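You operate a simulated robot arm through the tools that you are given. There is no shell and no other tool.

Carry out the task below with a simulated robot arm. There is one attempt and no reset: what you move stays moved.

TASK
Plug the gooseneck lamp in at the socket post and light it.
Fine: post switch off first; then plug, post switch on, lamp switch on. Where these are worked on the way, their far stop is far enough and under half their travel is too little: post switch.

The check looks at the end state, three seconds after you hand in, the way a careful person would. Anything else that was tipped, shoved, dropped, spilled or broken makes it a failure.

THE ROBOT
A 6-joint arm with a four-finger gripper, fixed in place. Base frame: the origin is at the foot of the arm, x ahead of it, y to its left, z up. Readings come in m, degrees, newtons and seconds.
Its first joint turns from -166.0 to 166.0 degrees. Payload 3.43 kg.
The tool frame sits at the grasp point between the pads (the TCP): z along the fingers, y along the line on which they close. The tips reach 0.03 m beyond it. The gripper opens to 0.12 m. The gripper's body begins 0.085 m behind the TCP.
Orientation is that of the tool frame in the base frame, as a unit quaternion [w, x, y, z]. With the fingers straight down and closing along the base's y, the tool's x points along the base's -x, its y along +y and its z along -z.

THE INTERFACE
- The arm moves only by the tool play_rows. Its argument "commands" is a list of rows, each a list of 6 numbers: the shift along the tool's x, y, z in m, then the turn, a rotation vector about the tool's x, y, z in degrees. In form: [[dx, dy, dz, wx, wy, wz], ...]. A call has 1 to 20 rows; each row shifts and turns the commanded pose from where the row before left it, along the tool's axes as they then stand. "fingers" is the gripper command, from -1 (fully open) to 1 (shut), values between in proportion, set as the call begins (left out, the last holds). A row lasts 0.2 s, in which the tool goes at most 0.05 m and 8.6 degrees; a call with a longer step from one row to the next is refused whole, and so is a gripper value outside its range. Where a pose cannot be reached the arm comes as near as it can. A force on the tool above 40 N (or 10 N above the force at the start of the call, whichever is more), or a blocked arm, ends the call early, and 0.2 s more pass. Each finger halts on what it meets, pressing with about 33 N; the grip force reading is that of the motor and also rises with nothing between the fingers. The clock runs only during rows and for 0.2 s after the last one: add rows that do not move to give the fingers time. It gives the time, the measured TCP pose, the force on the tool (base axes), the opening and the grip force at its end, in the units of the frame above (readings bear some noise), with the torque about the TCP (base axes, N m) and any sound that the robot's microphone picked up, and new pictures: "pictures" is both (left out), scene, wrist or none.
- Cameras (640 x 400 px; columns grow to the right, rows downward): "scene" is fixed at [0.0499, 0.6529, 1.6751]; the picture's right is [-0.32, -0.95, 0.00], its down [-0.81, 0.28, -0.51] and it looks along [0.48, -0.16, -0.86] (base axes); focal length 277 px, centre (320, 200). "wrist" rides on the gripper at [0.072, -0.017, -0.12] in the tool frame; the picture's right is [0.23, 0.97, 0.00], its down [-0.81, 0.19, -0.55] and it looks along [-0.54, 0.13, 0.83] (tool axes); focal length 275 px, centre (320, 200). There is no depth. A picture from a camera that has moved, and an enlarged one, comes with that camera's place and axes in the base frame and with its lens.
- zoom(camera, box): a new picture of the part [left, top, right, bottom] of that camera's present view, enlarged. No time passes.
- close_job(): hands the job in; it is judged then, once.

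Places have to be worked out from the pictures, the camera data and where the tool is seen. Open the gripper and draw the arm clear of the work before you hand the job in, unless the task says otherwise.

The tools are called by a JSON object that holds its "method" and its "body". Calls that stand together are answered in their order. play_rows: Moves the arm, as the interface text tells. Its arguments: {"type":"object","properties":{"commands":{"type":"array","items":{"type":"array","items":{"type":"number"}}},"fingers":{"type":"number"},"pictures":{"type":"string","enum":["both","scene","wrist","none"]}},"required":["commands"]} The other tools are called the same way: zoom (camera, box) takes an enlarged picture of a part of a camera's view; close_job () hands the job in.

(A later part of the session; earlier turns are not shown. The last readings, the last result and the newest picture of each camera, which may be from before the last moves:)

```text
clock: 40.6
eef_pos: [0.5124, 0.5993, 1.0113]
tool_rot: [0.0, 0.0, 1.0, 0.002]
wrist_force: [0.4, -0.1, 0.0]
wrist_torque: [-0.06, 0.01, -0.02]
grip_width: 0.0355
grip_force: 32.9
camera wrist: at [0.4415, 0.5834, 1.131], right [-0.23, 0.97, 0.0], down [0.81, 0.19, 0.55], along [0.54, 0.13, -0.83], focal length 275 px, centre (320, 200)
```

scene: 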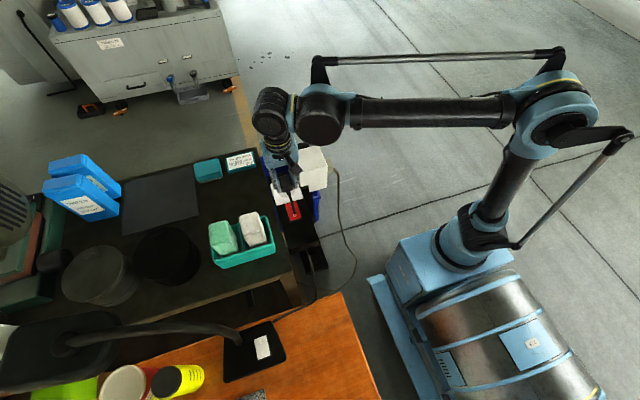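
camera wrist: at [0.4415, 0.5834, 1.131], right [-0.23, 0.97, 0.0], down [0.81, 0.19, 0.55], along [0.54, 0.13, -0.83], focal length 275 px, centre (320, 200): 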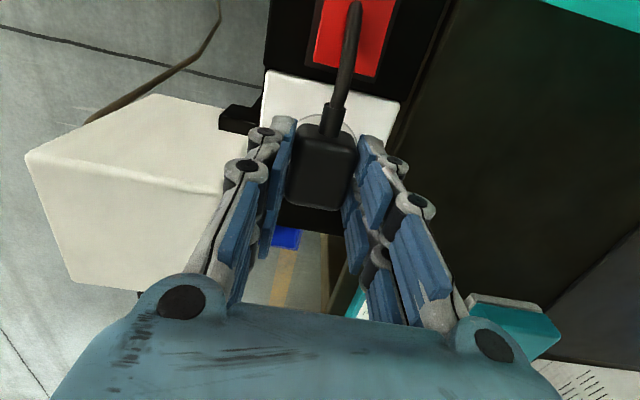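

No contact yet at TCP z≈1.011. I continue down in 2 mm steps.

{"method": "play_rows", "body": {"commands": [[0, 0, 0.002, 0, 0, 0], [0, 0, 0.002, 0, 0, 0], [0, 0, 0.002, 0, 0, 0], [0, 0, 0.0, 0, 0, 0]]}}

{"method": "zoom", "body": {"camera": "scene", "box": [262, 160, 318, 216]}}

{"method": "zoom", "body": {"camera": "wrist", "box": [220, 60, 420, 240]}}

```text
clock: 41.6
eef_pos: [0.5144, 0.6008, 1.0057]
tool_rot: [0.0, 0.0, 1.0, 0.001]
wrist_force: [0.2, -0.5, -0.7]
wrist_torque: [0.0, -0.04, 0.0]
grip_width: 0.0353
grip_force: 33.2
camera wrist: at [0.4418, 0.5829, 1.125], right [-0.23, 0.97, 0.0], down [0.81, 0.19, 0.55], along [0.54, 0.13, -0.83], focal length 275 px, centre (320, 200)
```

scene: 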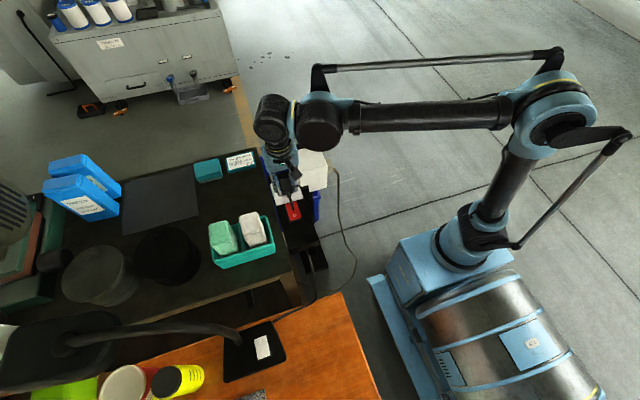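
wrist: 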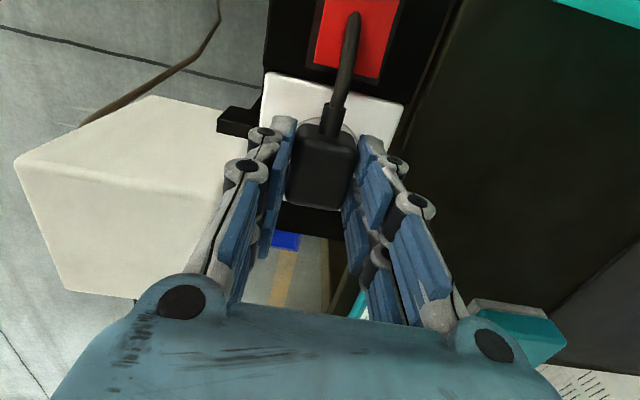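

```text
7.14 times, centred on (290, 188) of scene
camera zoom: at [0.0499, 0.6529, 1.6751], right [-0.32, -0.95, 0.0], down [-0.81, 0.28, -0.51], along [0.48, -0.16, -0.86], focal length 1982 px, centre (534, 286)
```

zoom: 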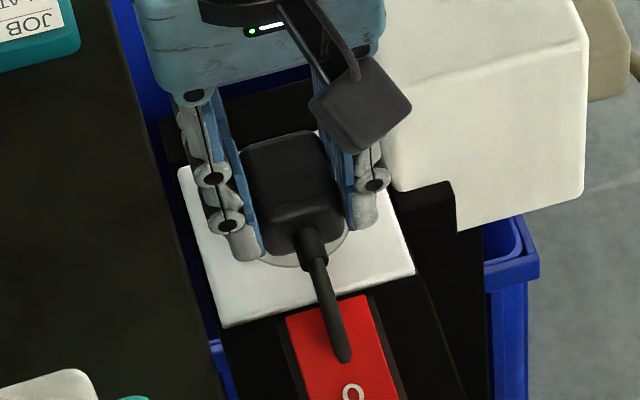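

```text
2.22 times, centred on (320, 150) of wrist
camera zoom: at [0.4418, 0.5829, 1.125], right [-0.23, 0.97, 0.0], down [0.81, 0.19, 0.55], along [0.54, 0.13, -0.83], focal length 612 px, centre (320, 311)
```

zoom: 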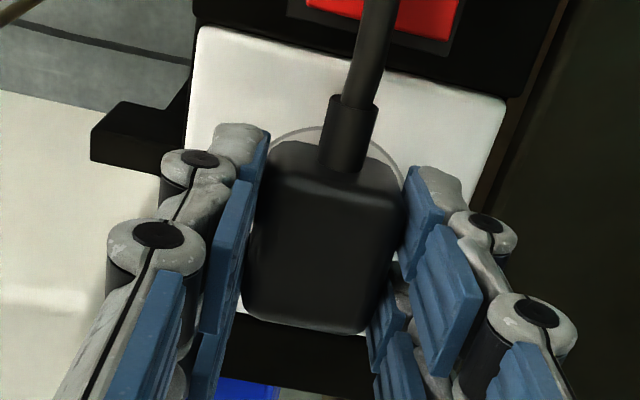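

Alignment is within a millimetre, still no contact; the cord visually passes through the rocker so it does not obstruct. I keep lowering.

{"method": "play_rows", "body": {"commands": [[0, 0, 0.002, 0, 0, 0], [0, 0, 0.002, 0, 0, 0], [0, 0, 0.0, 0, 0, 0]], "pictures": "none"}}

```text
clock: 42.4
eef_pos: [0.5139, 0.6016, 1.0028]
tool_rot: [0.0, 0.0, 1.0, 0.003]
wrist_force: [13.4, 19.9, 18.0]
wrist_torque: [0.67, -0.45, -0.05]
grip_width: 0.0355
grip_force: 32.9
heard: snap
```

A "snap" was heard, so the plug latched into the socket; the residual side forces come from my small misalignment. I open the fingers slightly to release and look.

{"method": "play_rows", "body": {"commands": [[0, 0, 0, 0, 0, 0], [0, 0, 0, 0, 0, 0]], "fingers": 0.25}}

{"method": "zoom", "body": {"camera": "scene", "box": [262, 160, 318, 216]}}

{"method": "zoom", "body": {"camera": "wrist", "box": [220, 60, 420, 240]}}

```text
clock: 43.0
eef_pos: [0.5123, 0.6001, 1.0008]
tool_rot: [0.0, 0.0, 1.0, 0.001]
wrist_force: [-0.2, 0.2, 0.3]
wrist_torque: [0.01, 0.05, -0.05]
grip_width: 0.0448
grip_force: 0.0
camera wrist: at [0.441, 0.5829, 1.1213], right [-0.23, 0.97, 0.0], down [0.81, 0.19, 0.55], along [0.54, 0.13, -0.83], focal length 275 px, centre (320, 200)
```

scene: 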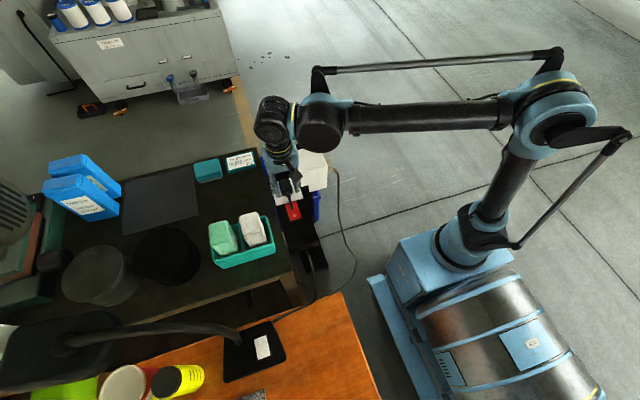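
wrist: 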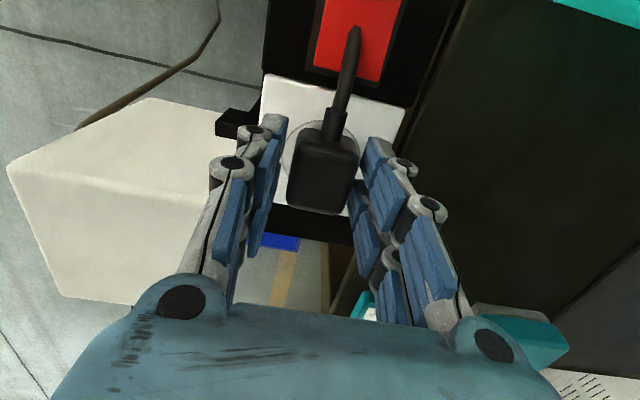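

```text
7.14 times, centred on (290, 188) of scene
camera zoom: at [0.0499, 0.6529, 1.6751], right [-0.32, -0.95, 0.0], down [-0.81, 0.28, -0.51], along [0.48, -0.16, -0.86], focal length 1982 px, centre (534, 286)
```

zoom: 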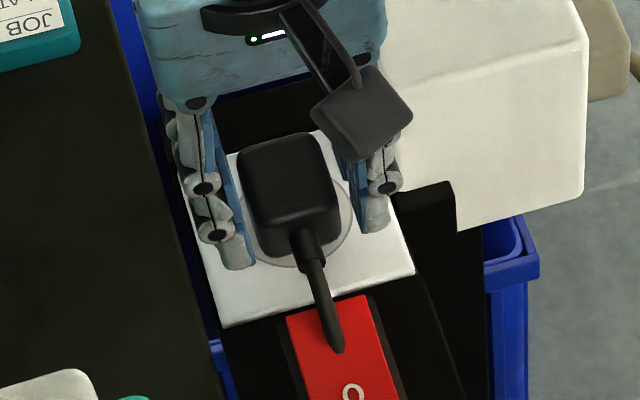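

```text
2.22 times, centred on (320, 150) of wrist
camera zoom: at [0.441, 0.5829, 1.1213], right [-0.23, 0.97, 0.0], down [0.81, 0.19, 0.55], along [0.54, 0.13, -0.83], focal length 612 px, centre (320, 311)
```

zoom: 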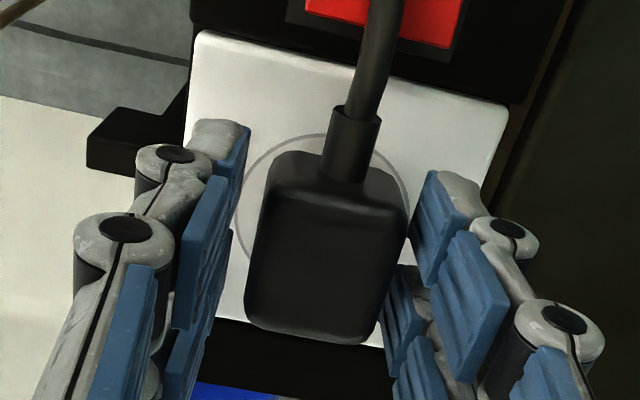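

The plug is seated on the plate, released, with zero force. I centre +2 mm in y (away from the cube) and lift straight up.

{"method": "play_rows", "body": {"commands": [[0, 0.0025, 0, 0, 0, 0], [0, 0, -0.008, 0, 0, 0], [0, 0, -0.012, 0, 0, 0], [0, 0, -0.02, 0, 0, 0], [0, 0, -0.03, 0, 0, 0], [0, 0, -0.03, 0, 0, 0], [0, 0, 0, 0, 0, 0]]}}

{"method": "zoom", "body": {"camera": "scene", "box": [262, 160, 318, 216]}}

{"method": "zoom", "body": {"camera": "wrist", "box": [200, 20, 420, 240]}}

```text
clock: 44.6
eef_pos: [0.5157, 0.6031, 1.102]
tool_rot: [0.0, -0.001, 1.0, 0.002]
wrist_force: [0.6, 0.0, 0.0]
wrist_torque: [0.01, 0.0, -0.01]
grip_width: 0.0452
grip_force: 0.1
camera wrist: at [0.4426, 0.5857, 1.2224], right [-0.23, 0.97, 0.0], down [0.81, 0.19, 0.55], along [0.54, 0.13, -0.83], focal length 275 px, centre (320, 200)
```

scene: 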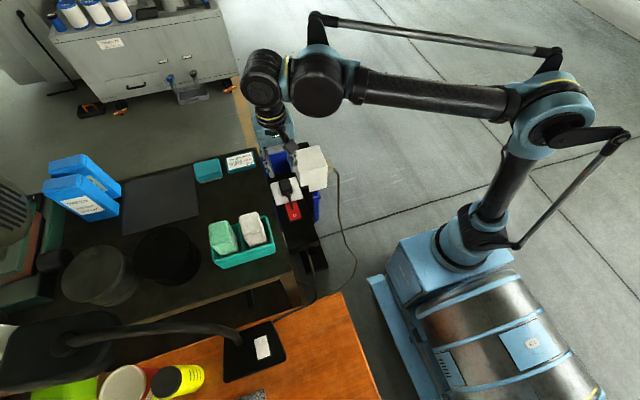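
wrist: 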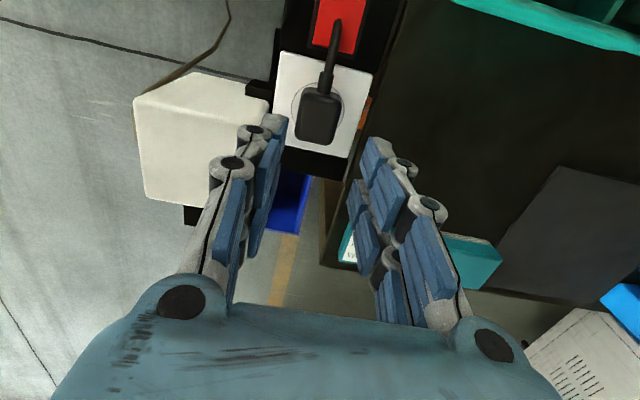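

```text
7.14 times, centred on (290, 188) of scene
camera zoom: at [0.0499, 0.6529, 1.6751], right [-0.32, -0.95, 0.0], down [-0.81, 0.28, -0.51], along [0.48, -0.16, -0.86], focal length 1982 px, centre (534, 286)
```

zoom: 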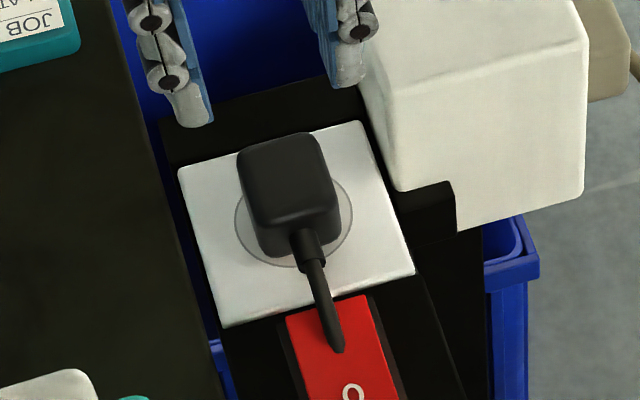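

```text
1.82 times, centred on (310, 130) of wrist
camera zoom: at [0.4426, 0.5857, 1.2224], right [-0.23, 0.97, 0.0], down [0.81, 0.19, 0.55], along [0.54, 0.13, -0.83], focal length 500 px, centre (338, 327)
```

zoom: 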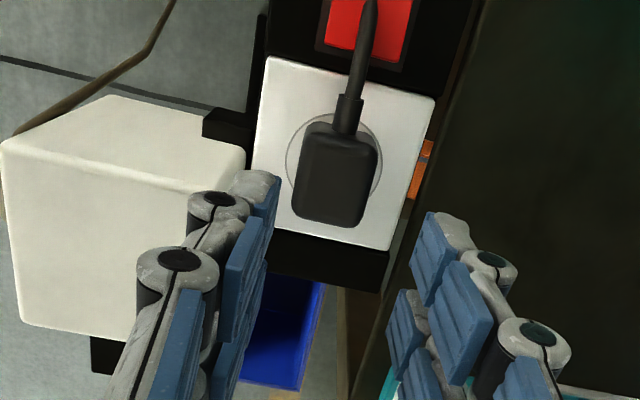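

The plug is centred on the socket and the white cube is unmoved. Next I close the fingers, move above the I side of the rocker (x≈0.458, y≈0.600) and turn 90° as for the first press.

{"method": "play_rows", "body": {"commands": [[0.029, -0.0015, 0, 0, 0, 0], [0.029, -0.0015, 0, 0, 0, 0], [0, 0, 0, 0, 0, 8.182], [0, 0, 0, 0, 0, 8.182], [0, 0, 0, 0, 0, 8.182], [0, 0, 0, 0, 0, 8.182], [0, 0, 0, 0, 0, 8.182], [0, 0, 0, 0, 0, 8.182], [0, 0, 0, 0, 0, 8.182], [0, 0, 0, 0, 0, 8.182], [0, 0, 0, 0, 0, 8.182], [0, 0, 0, 0, 0, 8.182], [0, 0, 0, 0, 0, 8.182], [0, 0, 0, 0, 0, 0]], "fingers": 1}}

{"method": "zoom", "body": {"camera": "wrist", "box": [240, 60, 440, 185]}}

{"method": "zoom", "body": {"camera": "scene", "box": [262, 160, 318, 216]}}

```text
clock: 47.6
eef_pos: [0.4562, 0.5995, 1.1016]
tool_rot: [-0.002, 0.708, 0.706, 0.001]
wrist_force: [-0.4, 0.2, -1.3]
wrist_torque: [0.01, 0.0, -0.04]
grip_width: 0.0
grip_force: 33.6
camera wrist: at [0.4381, 0.6714, 1.2227], right [0.97, 0.23, 0.0], down [0.19, -0.81, 0.55], along [0.13, -0.54, -0.83], focal length 275 px, centre (320, 200)
```

scene: 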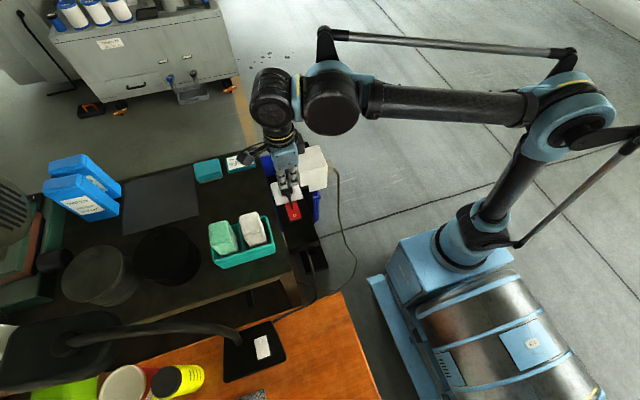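
wrist: 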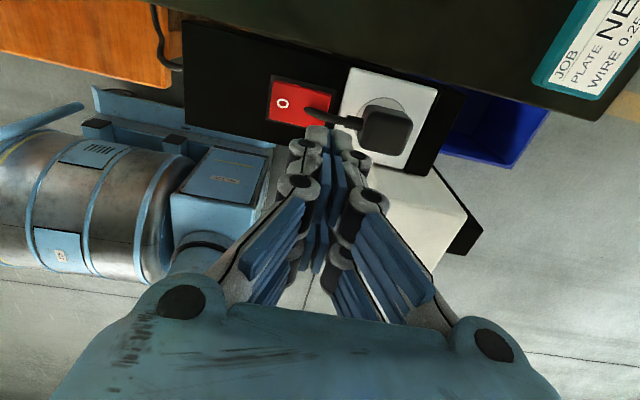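

```text
3.20 times, centred on (340, 122) of wrist
camera zoom: at [0.4381, 0.6714, 1.2227], right [0.97, 0.23, 0.0], down [0.19, -0.81, 0.55], along [0.13, -0.54, -0.83], focal length 881 px, centre (256, 448)
```

zoom: 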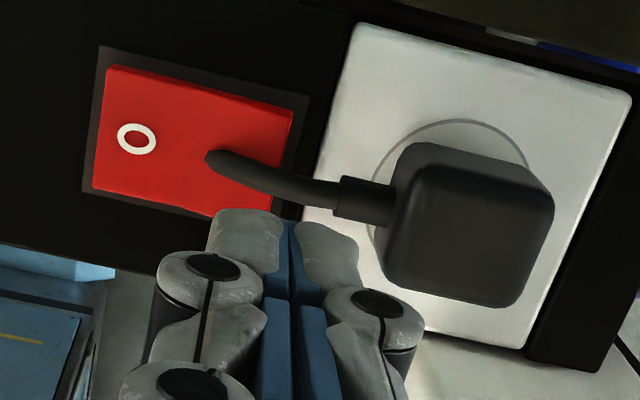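

```text
7.14 times, centred on (290, 188) of scene
camera zoom: at [0.0499, 0.6529, 1.6751], right [-0.32, -0.95, 0.0], down [-0.81, 0.28, -0.51], along [0.48, -0.16, -0.86], focal length 1982 px, centre (534, 286)
```

zoom: 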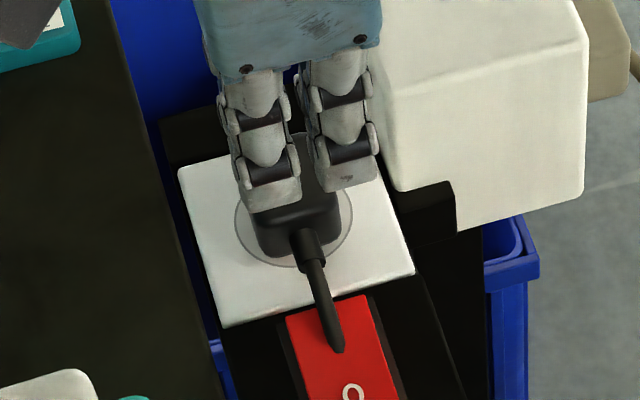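

The rocker spans x≈0.411–0.462, y≈0.583–0.617. I shift to x≈0.452 so the tip acts on the I side while staying clear of the plug's boot (starts at ≈0.479), and lower to just above it.

{"method": "play_rows", "body": {"commands": [[0.0, -0.0045, 0.02, 0, 0, 0], [0, 0, 0.025, 0, 0, 0], [0, 0, 0.025, 0, 0, 0], [0, 0, 0.015, 0, 0, 0], [0, 0, 0, 0, 0, 0]]}}

{"method": "zoom", "body": {"camera": "wrist", "box": [240, 80, 440, 205]}}

{"method": "zoom", "body": {"camera": "scene", "box": [262, 160, 318, 216]}}

```text
clock: 48.8
eef_pos: [0.4522, 0.5991, 1.0159]
tool_rot: [-0.001, 0.707, 0.708, 0.002]
wrist_force: [0.1, -0.4, 0.0]
wrist_torque: [0.0, 0.01, -0.01]
grip_width: 0.0001
grip_force: 33.2
camera wrist: at [0.4345, 0.6711, 1.1362], right [0.97, 0.23, 0.0], down [0.19, -0.81, 0.55], along [0.13, -0.54, -0.83], focal length 275 px, centre (320, 200)
```

scene: 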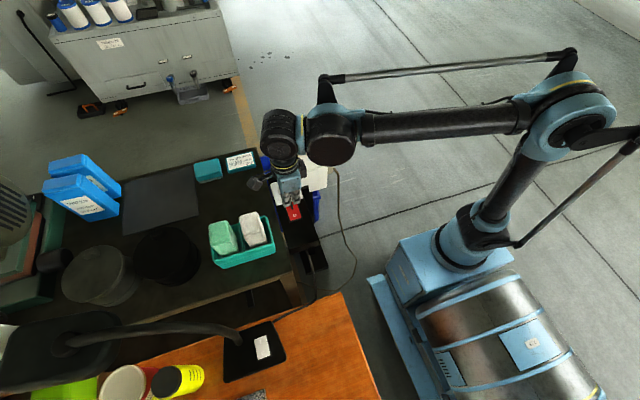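
wrist: 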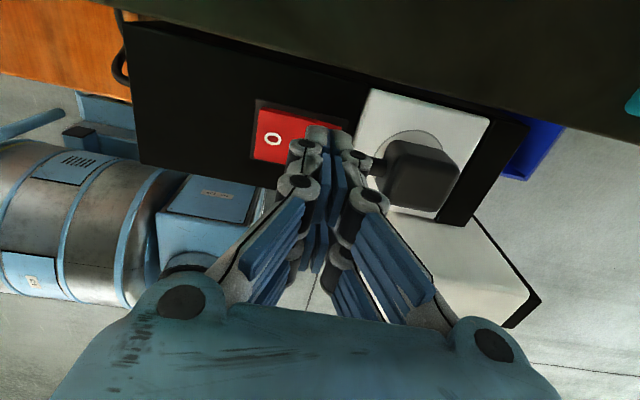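

```text
3.20 times, centred on (340, 142) of wrist
camera zoom: at [0.4345, 0.6711, 1.1362], right [0.97, 0.23, 0.0], down [0.19, -0.81, 0.55], along [0.13, -0.54, -0.83], focal length 881 px, centre (256, 384)
```

zoom: 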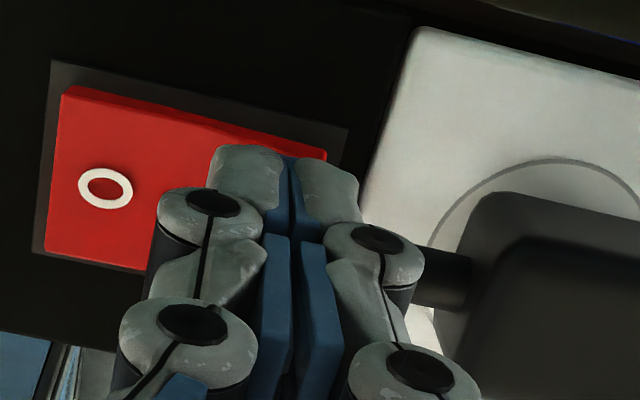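

```text
7.14 times, centred on (290, 188) of scene
camera zoom: at [0.0499, 0.6529, 1.6751], right [-0.32, -0.95, 0.0], down [-0.81, 0.28, -0.51], along [0.48, -0.16, -0.86], focal length 1982 px, centre (534, 286)
```

zoom: 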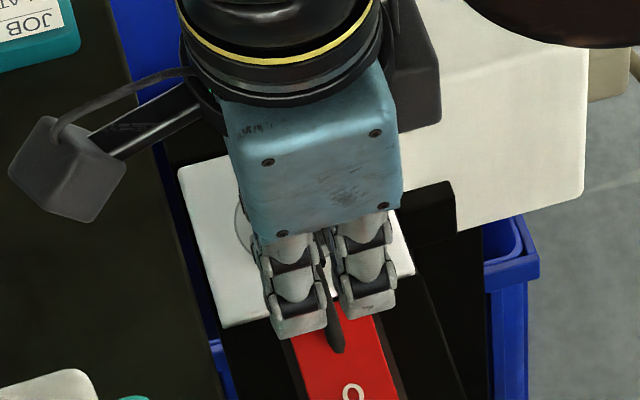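

Still no contact. I descend in small steps and listen for the click.

{"method": "play_rows", "body": {"commands": [[0, 0, 0.004, 0, 0, 0], [0, 0, 0.004, 0, 0, 0], [0, 0, 0.003, 0, 0, 0], [0, 0, 0, 0, 0, 0]], "pictures": "none"}}

{"method": "play_rows", "body": {"commands": [[0, 0, 0.002, 0, 0, 0], [0, 0, 0.002, 0, 0, 0], [0, 0, 0, 0, 0, 0]], "pictures": "none"}}

```text
clock: 49.8
eef_pos: [0.4512, 0.5999, 1.0077]
tool_rot: [-0.001, 0.707, 0.707, 0.001]
wrist_force: [0.5, 0.0, 0.0]
wrist_torque: [0.0, -0.02, 0.0]
grip_width: 0.0
grip_force: 32.8
```

```text
clock: 50.6
eef_pos: [0.4508, 0.5994, 1.0021]
tool_rot: [-0.002, 0.707, 0.708, 0.001]
wrist_force: [-0.2, 0.3, -1.1]
wrist_torque: [0.02, -0.01, -0.01]
grip_width: 0.0001
grip_force: 32.9
```

No contact yet at 1.002; I go on in 1.5–2 mm steps.

{"method": "play_rows", "body": {"commands": [[0, 0, 0.002, 0, 0, 0], [0, 0, 0.0015, 0, 0, 0], [0, 0, 0, 0, 0, 0]], "pictures": "none"}}

```text
clock: 51.4
eef_pos: [0.4507, 0.6003, 0.9978]
tool_rot: [-0.001, 0.707, 0.707, 0.001]
wrist_force: [0.4, -0.7, 0.0]
wrist_torque: [-0.02, 0.01, 0.02]
grip_width: 0.0001
grip_force: 33.2
```

{"method": "play_rows", "body": {"commands": [[0, 0, 0.0015, 0, 0, 0], [0, 0, 0.0015, 0, 0, 0], [0, 0, 0, 0, 0, 0]], "pictures": "wrist"}}

{"method": "zoom", "body": {"camera": "wrist", "box": [240, 80, 440, 205]}}

```text
clock: 52.2
eef_pos: [0.4519, 0.5999, 0.9963]
tool_rot: [-0.001, 0.707, 0.707, 0.001]
wrist_force: [1.9, 6.3, 21.2]
wrist_torque: [0.15, 0.15, -0.04]
grip_width: 0.0
grip_force: 33.0
heard: click
camera wrist: at [0.4335, 0.671, 1.1167], right [0.97, 0.23, 0.0], down [0.19, -0.81, 0.55], along [0.13, -0.53, -0.84], focal length 275 px, centre (320, 200)
```

wrist: 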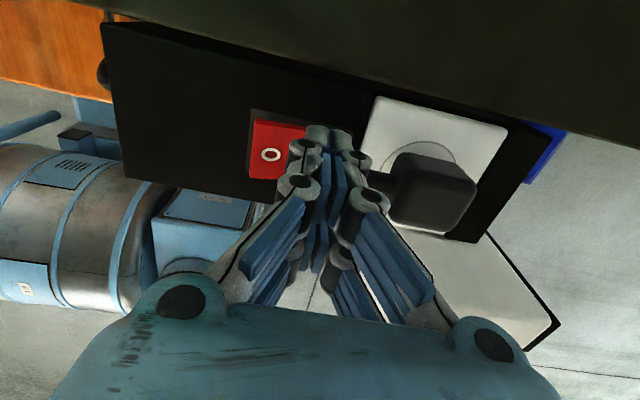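

```text
3.20 times, centred on (340, 142) of wrist
camera zoom: at [0.4335, 0.671, 1.1167], right [0.97, 0.23, 0.0], down [0.19, -0.81, 0.55], along [0.13, -0.53, -0.84], focal length 881 px, centre (256, 384)
```

zoom: 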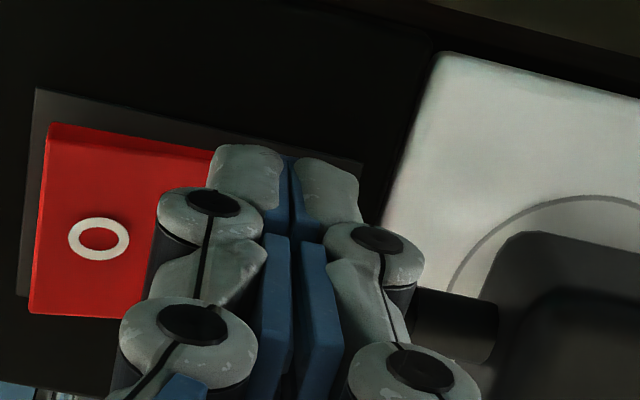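

Click heard and the O end is raised now, so the post switch should be on. I lift clear and check the rocker, the plug and the lamp.

{"method": "play_rows", "body": {"commands": [[0, 0, -0.01, 0, 0, 0], [0, 0, -0.03, 0, 0, 0], [0, 0, -0.04, 0, 0, 0], [0, 0, -0.04, 0, 0, 0], [0, 0, 0, 0, 0, 0]]}}

{"method": "zoom", "body": {"camera": "wrist", "box": [240, 60, 440, 185]}}

{"method": "zoom", "body": {"camera": "scene", "box": [262, 165, 322, 225]}}

{"method": "zoom", "body": {"camera": "scene", "box": [200, 300, 320, 400]}}

```text
clock: 53.4
eef_pos: [0.4499, 0.5981, 1.1186]
tool_rot: [-0.001, 0.707, 0.708, 0.001]
wrist_force: [0.9, 0.5, -0.3]
wrist_torque: [-0.01, 0.03, 0.01]
grip_width: 0.0
grip_force: 32.8
camera wrist: at [0.4325, 0.6705, 1.237], right [0.97, 0.23, 0.0], down [0.19, -0.81, 0.55], along [0.13, -0.54, -0.83], focal length 275 px, centre (320, 200)
```

scene: 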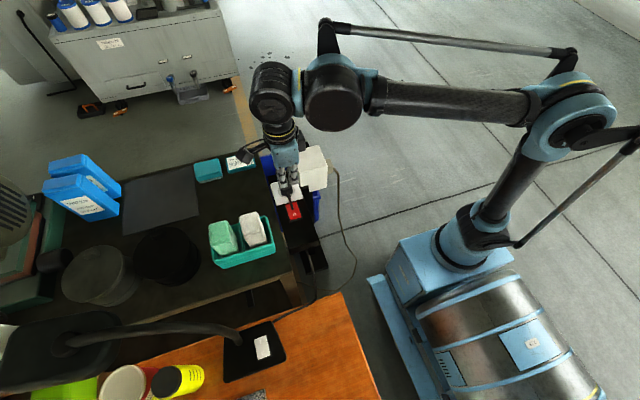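
wrist: 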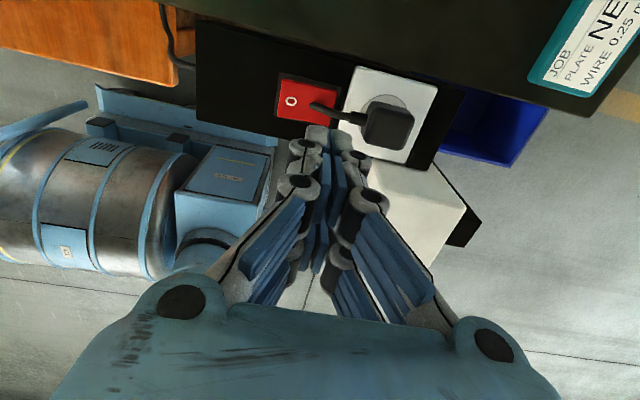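

```text
3.20 times, centred on (340, 122) of wrist
camera zoom: at [0.4325, 0.6705, 1.237], right [0.97, 0.23, 0.0], down [0.19, -0.81, 0.55], along [0.13, -0.54, -0.83], focal length 881 px, centre (256, 448)
```

zoom: 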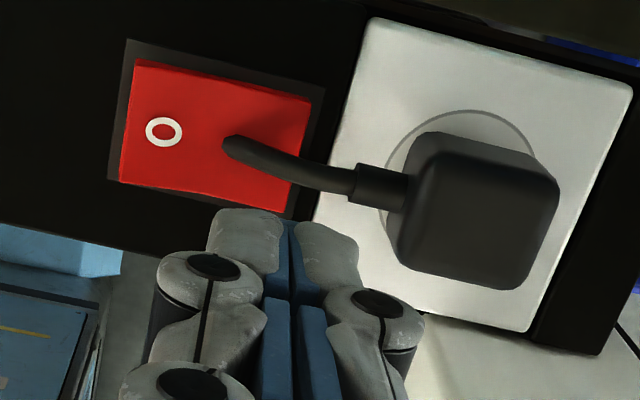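

```text
6.67 times, centred on (292, 195) of scene
camera zoom: at [0.0499, 0.6529, 1.6751], right [-0.32, -0.95, 0.0], down [-0.81, 0.28, -0.51], along [0.48, -0.16, -0.86], focal length 1850 px, centre (507, 233)
```

zoom: 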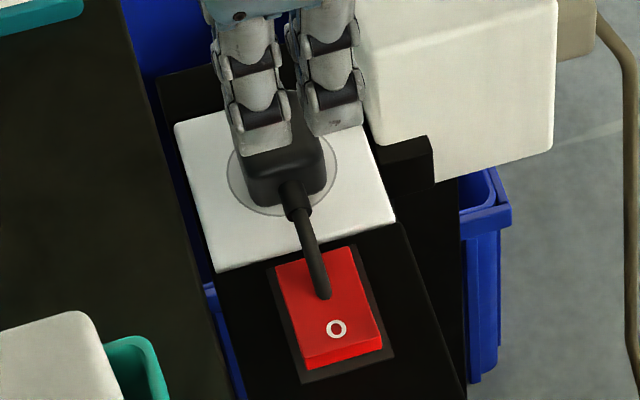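

```text
4.00 times, centred on (260, 350) of scene
camera zoom: at [0.0499, 0.6529, 1.6751], right [-0.32, -0.95, 0.0], down [-0.81, 0.28, -0.51], along [0.48, -0.16, -0.86], focal length 1110 px, centre (560, -400)
```

zoom: 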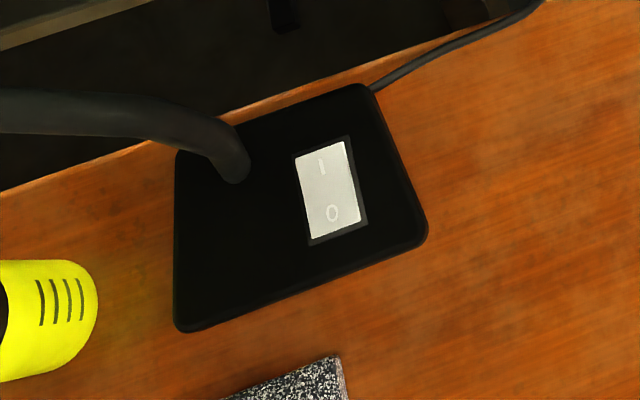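

The post switch is ON (O end raised, as at the start) and the plug is seated. Now for the lamp: its neck rises beside the switch, so I'll use a tool yaw of −90° (thin gripper side toward the neck, camera on the −y side). I rise and turn at a safe height.

{"method": "play_rows", "body": {"commands": [[0, 0, -0.03, 0, 0, -8.57], [0, 0, -0.03, 0, 0, -8.57], [0, 0, -0.03, 0, 0, -8.57], [0, 0, -0.02, 0, 0, -8.57], [0, 0, 0, 0, 0, -8.57], [0, 0, 0, 0, 0, -8.57], [0, 0, 0, 0, 0, -8.57], [0, 0, 0, 0, 0, -8.57], [0, 0, 0, 0, 0, -8.57], [0, 0, 0, 0, 0, -8.57], [0, 0, 0, 0, 0, -8.57], [0, 0, 0, 0, 0, -8.57], [0, 0, 0, 0, 0, -8.57], [0, 0, 0, 0, 0, -8.57], [0, 0, 0, 0, 0, -8.57], [0, 0, 0, 0, 0, -8.57], [0, 0, 0, 0, 0, -8.57], [0, 0, 0, 0, 0, -8.57], [0, 0, 0, 0, 0, -8.57], [0, 0, 0, 0, 0, -8.57]], "pictures": "none"}}

{"method": "play_rows", "body": {"commands": [[0, 0, 0, 0, 0, -8.57], [0, 0.04, 0, 0, 0, 0], [0, 0.04, 0, 0, 0, 0], [0, 0.04, 0, 0, 0, 0], [0, 0.04, 0, 0, 0, 0], [0, 0, 0, 0, 0, 0]]}}

```text
clock: 57.6
eef_pos: [0.4515, 0.5983, 1.2257]
tool_rot: [0.001, -0.653, 0.758, 0.001]
wrist_force: [0.7, -0.3, 0.1]
wrist_torque: [-0.02, 0.01, 0.02]
grip_width: 0.0002
grip_force: 33.0
```

```text
clock: 59.0
eef_pos: [0.292, 0.5995, 1.225]
tool_rot: [0.001, -0.707, 0.707, 0.001]
wrist_force: [-0.4, 0.2, 0.1]
wrist_torque: [-0.03, -0.01, 0.0]
grip_width: 0.0
grip_force: 33.3
camera wrist: at [0.3076, 0.5285, 1.3452], right [-0.97, -0.23, 0.0], down [-0.19, 0.81, 0.56], along [-0.13, 0.54, -0.83], focal length 275 px, centre (320, 200)
```

scene: 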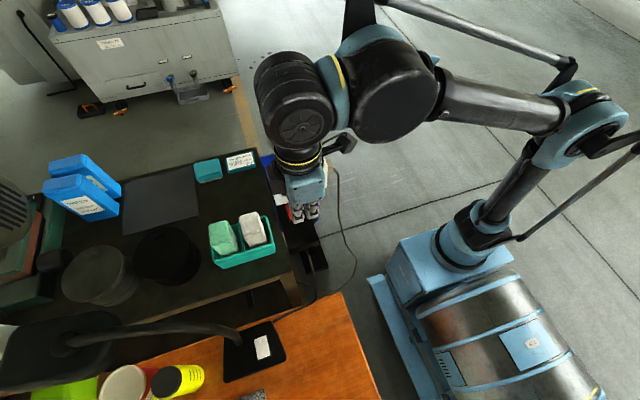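
wrist: 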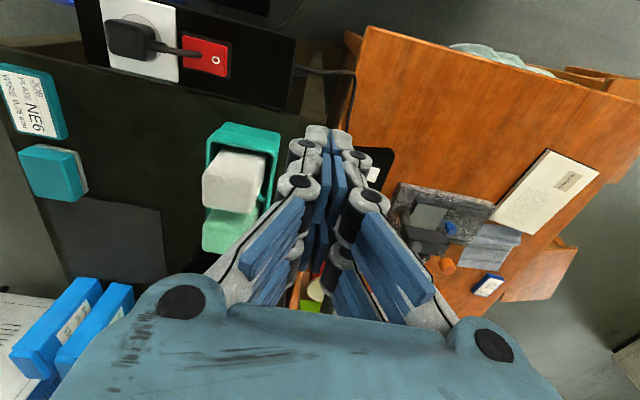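

Yaw −90° works and the lamp base is in view behind the fingers. I move further toward −x at this height to get an unobstructed view of it.

{"method": "play_rows", "body": {"commands": [[0, 0.04, -0.01, 0, 0, 0], [0, 0.04, -0.01, 0, 0, 0], [0, 0, 0, 0, 0, 0]]}}

{"method": "zoom", "body": {"camera": "wrist", "box": [220, 60, 420, 185]}}

```text
clock: 59.8
eef_pos: [0.21, 0.5988, 1.2464]
tool_rot: [0.002, -0.707, 0.707, 0.001]
wrist_force: [0.3, -0.4, 0.6]
wrist_torque: [0.0, 0.01, -0.04]
grip_width: 0.0001
grip_force: 33.8
camera wrist: at [0.2269, 0.5285, 1.3653], right [-0.97, -0.23, 0.0], down [-0.19, 0.81, 0.56], along [-0.13, 0.54, -0.83], focal length 275 px, centre (320, 200)
```

scene: 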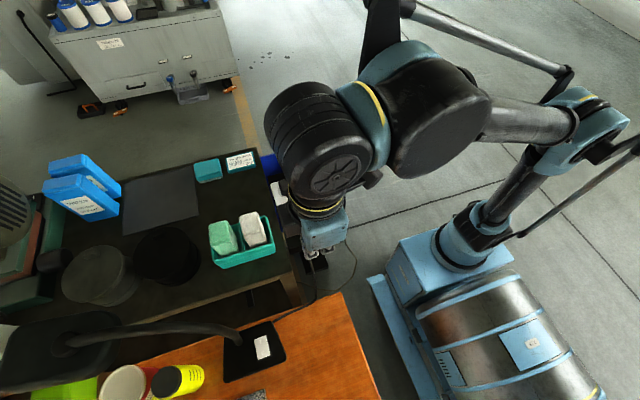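
wrist: 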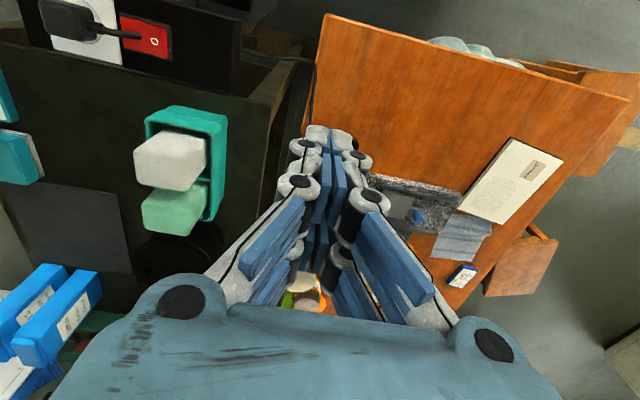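

```text
3.20 times, centred on (320, 122) of wrist
camera zoom: at [0.2269, 0.5285, 1.3653], right [-0.97, -0.23, 0.0], down [-0.19, 0.81, 0.56], along [-0.13, 0.54, -0.83], focal length 881 px, centre (320, 448)
```

zoom: 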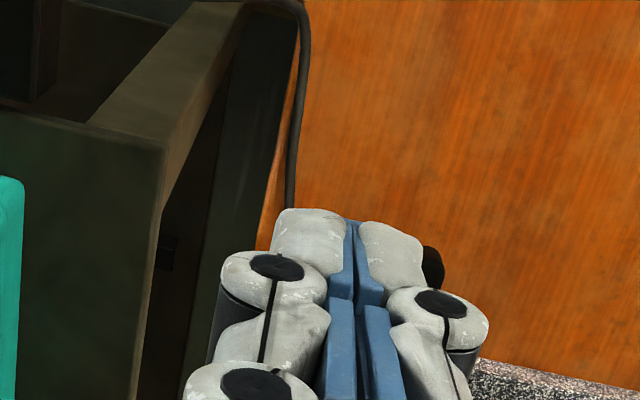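

The fingers hide the lamp base here. I back off in +x and move +y at the same height so that the base appears above the fingers in the wrist picture.

{"method": "play_rows", "body": {"commands": [[-0.03, -0.03, 0, 0, 0, 0], [-0.03, -0.03, 0, 0, 0, 0], [-0.03, -0.02, 0, 0, 0, 0], [-0.01, -0.01, 0, 0, 0, 0], [0, 0, 0, 0, 0, 0]]}}

{"method": "zoom", "body": {"camera": "wrist", "box": [320, 20, 520, 145]}}

```text
clock: 61.0
eef_pos: [0.2981, 0.6995, 1.2489]
tool_rot: [0.001, -0.707, 0.708, 0.001]
wrist_force: [-0.7, 1.4, 0.2]
wrist_torque: [-0.01, -0.03, 0.0]
grip_width: 0.0001
grip_force: 33.1
camera wrist: at [0.3159, 0.6276, 1.3675], right [-0.97, -0.23, 0.0], down [-0.19, 0.81, 0.56], along [-0.13, 0.54, -0.83], focal length 275 px, centre (320, 200)
```

scene: 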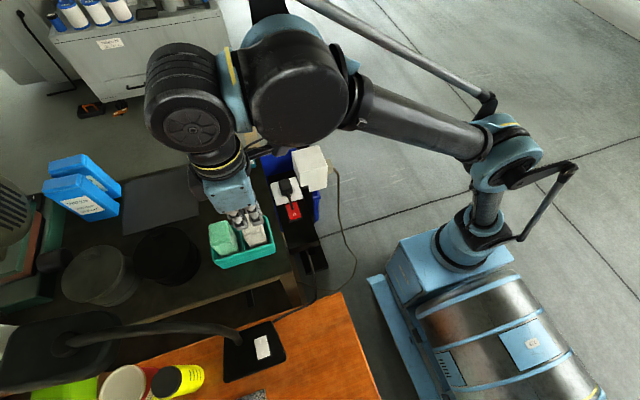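
wrist: 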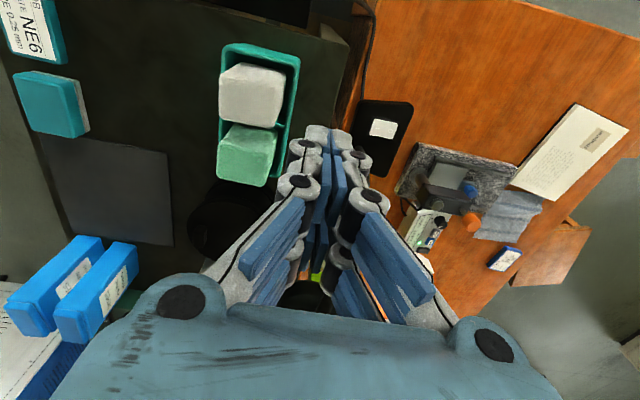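

```text
3.20 times, centred on (420, 82) of wrist
camera zoom: at [0.3159, 0.6276, 1.3675], right [-0.97, -0.23, 0.0], down [-0.19, 0.81, 0.56], along [-0.13, 0.54, -0.83], focal length 881 px, centre (0, 576)
```

zoom: 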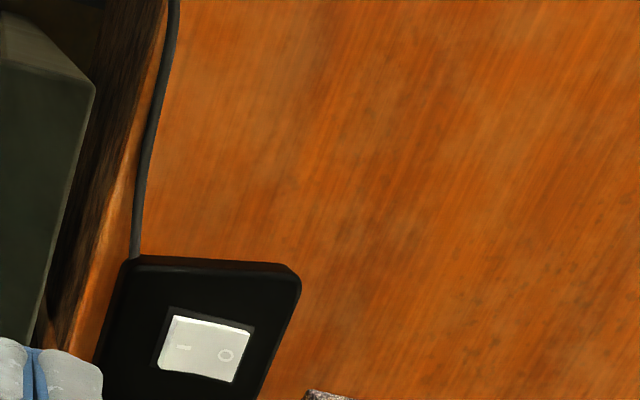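

Triangulation puts the lamp's rocker at about x 0.116–0.169, y 0.768–0.802, top z≈0.81, with "I" at the +x end; the neck root is near (0.17, 0.85) and leans away to +y. I move above the I side and start descending.

{"method": "play_rows", "body": {"commands": [[-0.0214, 0.035, 0, 0, 0, 0], [-0.0214, 0.035, 0, 0, 0, 0], [-0.0214, 0.035, 0, 0, 0, 0], [-0.0214, 0.035, 0, 0, 0, 0], [0, 0, 0.04, 0, 0, 0], [0, 0, 0.04, 0, 0, 0], [0, 0, 0.04, 0, 0, 0], [0, 0, 0.04, 0, 0, 0], [0, 0, 0, 0, 0, 0]]}}

{"method": "zoom", "body": {"camera": "wrist", "box": [220, 40, 440, 180]}}

{"method": "zoom", "body": {"camera": "scene", "box": [160, 260, 340, 400]}}

```text
clock: 63.0
eef_pos: [0.178, 0.7655, 1.0778]
tool_rot: [0.001, -0.707, 0.707, 0.001]
wrist_force: [-0.8, 0.4, -0.2]
wrist_torque: [-0.01, -0.01, -0.01]
grip_width: 0.0002
grip_force: 33.5
out of reach, approached as far as the arm can: row 3, 4
camera wrist: at [0.194, 0.6933, 1.1977], right [-0.97, -0.23, 0.0], down [-0.19, 0.81, 0.56], along [-0.13, 0.54, -0.83], focal length 275 px, centre (320, 200)
```

scene: 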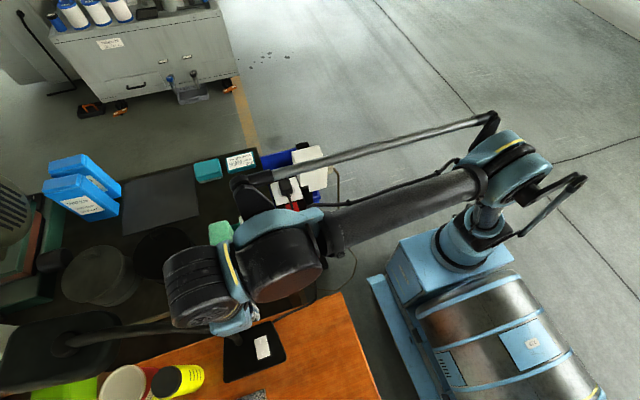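
wrist: 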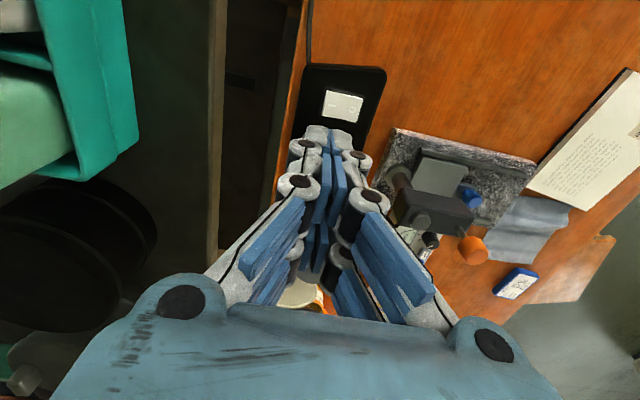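

```text
2.86 times, centred on (330, 110) of wrist
camera zoom: at [0.194, 0.6933, 1.1977], right [-0.97, -0.23, 0.0], down [-0.19, 0.81, 0.56], along [-0.13, 0.54, -0.83], focal length 786 px, centre (291, 457)
```

zoom: 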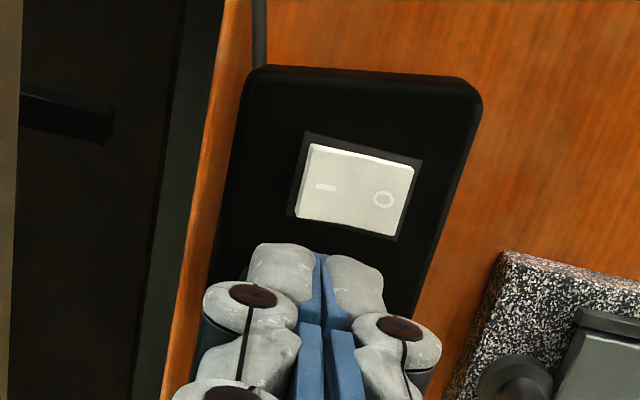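

```text
2.86 times, centred on (250, 330) of scene
camera zoom: at [0.0499, 0.6529, 1.6751], right [-0.32, -0.95, 0.0], down [-0.81, 0.28, -0.51], along [0.48, -0.16, -0.86], focal length 793 px, centre (520, -171)
```

zoom: 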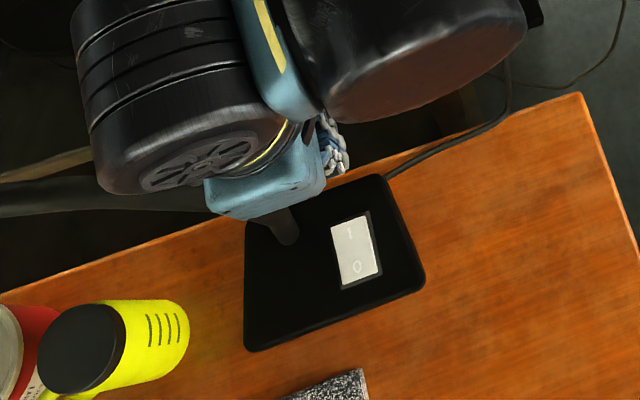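

The pose came out at (0.178, 0.766, 1.078) because part of the high path was out of reach, but lower down there is reach. I zoom on the lamp rocker to read its state.

{"method": "zoom", "body": {"camera": "wrist", "box": [310, 80, 375, 130]}}

{"method": "zoom", "body": {"camera": "scene", "box": [245, 325, 280, 365]}}

{"method": "zoom", "body": {"camera": "scene", "box": [0, 290, 160, 400]}}

```text
8.00 times, centred on (342, 105) of wrist
camera zoom: at [0.194, 0.6933, 1.1977], right [-0.97, -0.23, 0.0], down [-0.19, 0.81, 0.56], along [-0.13, 0.54, -0.83], focal length 2202 px, centre (140, 960)
```

zoom: 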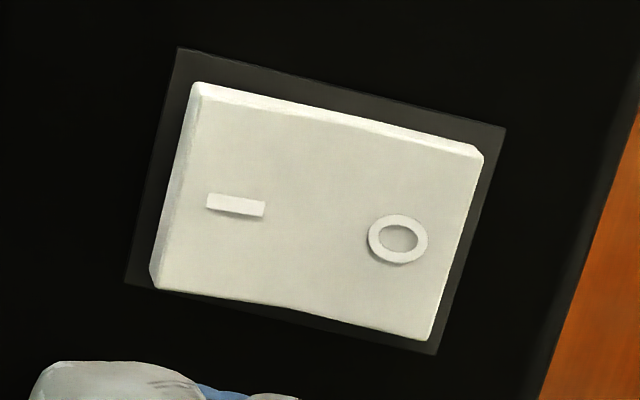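

```text
10.00 times, centred on (262, 345) of scene
camera zoom: at [0.0499, 0.6529, 1.6751], right [-0.32, -0.95, 0.0], down [-0.81, 0.28, -0.51], along [0.48, -0.16, -0.86], focal length 2774 px, centre (895, -1250)
```

zoom: 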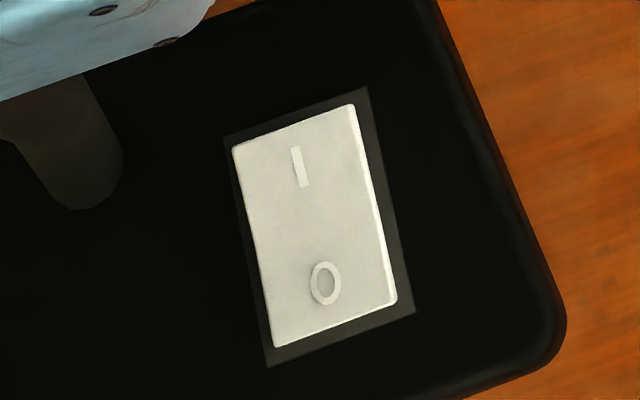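

```text
3.64 times, centred on (80, 345) of scene
camera zoom: at [0.0499, 0.6529, 1.6751], right [-0.32, -0.95, 0.0], down [-0.81, 0.28, -0.51], along [0.48, -0.16, -0.86], focal length 1009 px, centre (1193, -327)
```

zoom: 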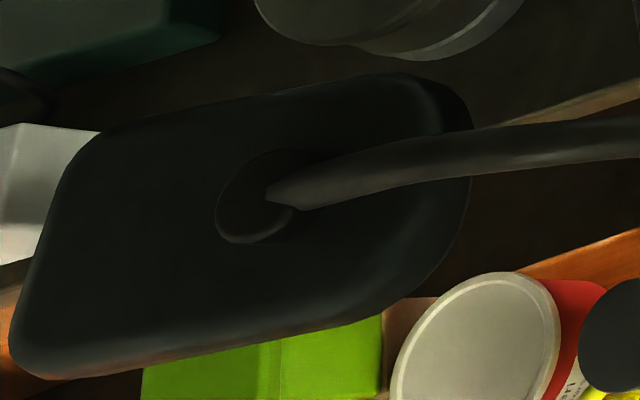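

The I end's edge face is exposed, so it is raised: the lamp switch is off. I shift to x≈0.158, y≈0.786 while lowering further.

{"method": "play_rows", "body": {"commands": [[0, 0, 0.03, 0, 0, 0], [-0.007, 0.007, 0.03, 0, 0, 0], [-0.007, 0.007, 0.03, 0, 0, 0], [-0.0065, 0.006, 0.03, 0, 0, 0], [0, 0, 0, 0, 0, 0]]}}

{"method": "zoom", "body": {"camera": "wrist", "box": [240, 60, 440, 185]}}

{"method": "zoom", "body": {"camera": "scene", "box": [180, 290, 320, 400]}}

```text
clock: 64.2
eef_pos: [0.1599, 0.7885, 0.9561]
tool_rot: [0.001, -0.707, 0.707, 0.001]
wrist_force: [-0.4, -0.7, -0.4]
wrist_torque: [-0.02, 0.0, -0.02]
grip_width: 0.0
grip_force: 32.9
camera wrist: at [0.1761, 0.7175, 1.0769], right [-0.97, -0.23, 0.0], down [-0.19, 0.81, 0.56], along [-0.13, 0.54, -0.83], focal length 275 px, centre (320, 200)
```

scene: 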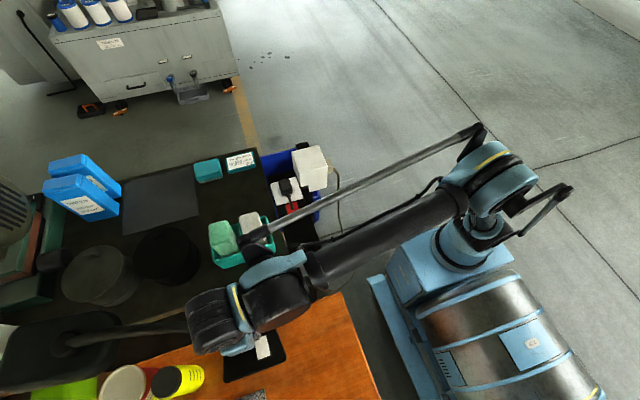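
wrist: 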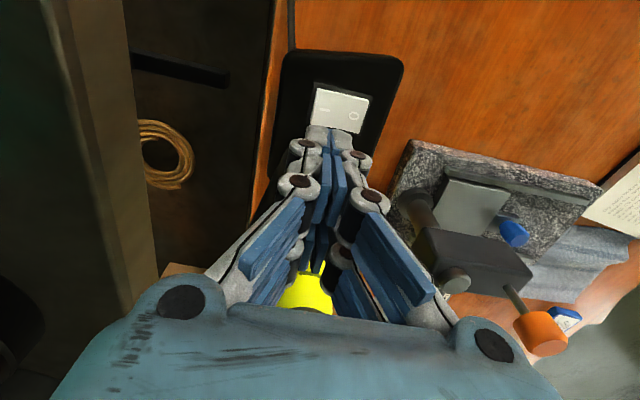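

```text
3.20 times, centred on (340, 122) of wrist
camera zoom: at [0.1761, 0.7175, 1.0769], right [-0.97, -0.23, 0.0], down [-0.19, 0.81, 0.56], along [-0.13, 0.54, -0.83], focal length 881 px, centre (256, 448)
```

zoom: 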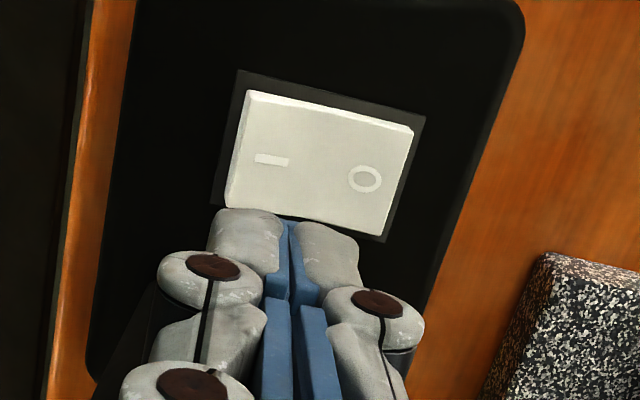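

```text
3.64 times, centred on (250, 345) of scene
camera zoom: at [0.0499, 0.6529, 1.6751], right [-0.32, -0.95, 0.0], down [-0.81, 0.28, -0.51], along [0.48, -0.16, -0.86], focal length 1009 px, centre (574, -327)
```

zoom: 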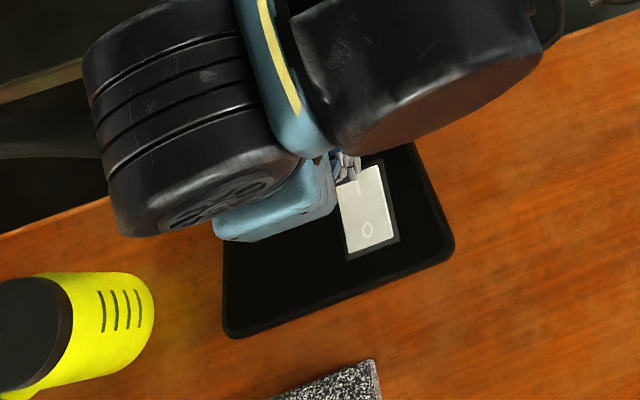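

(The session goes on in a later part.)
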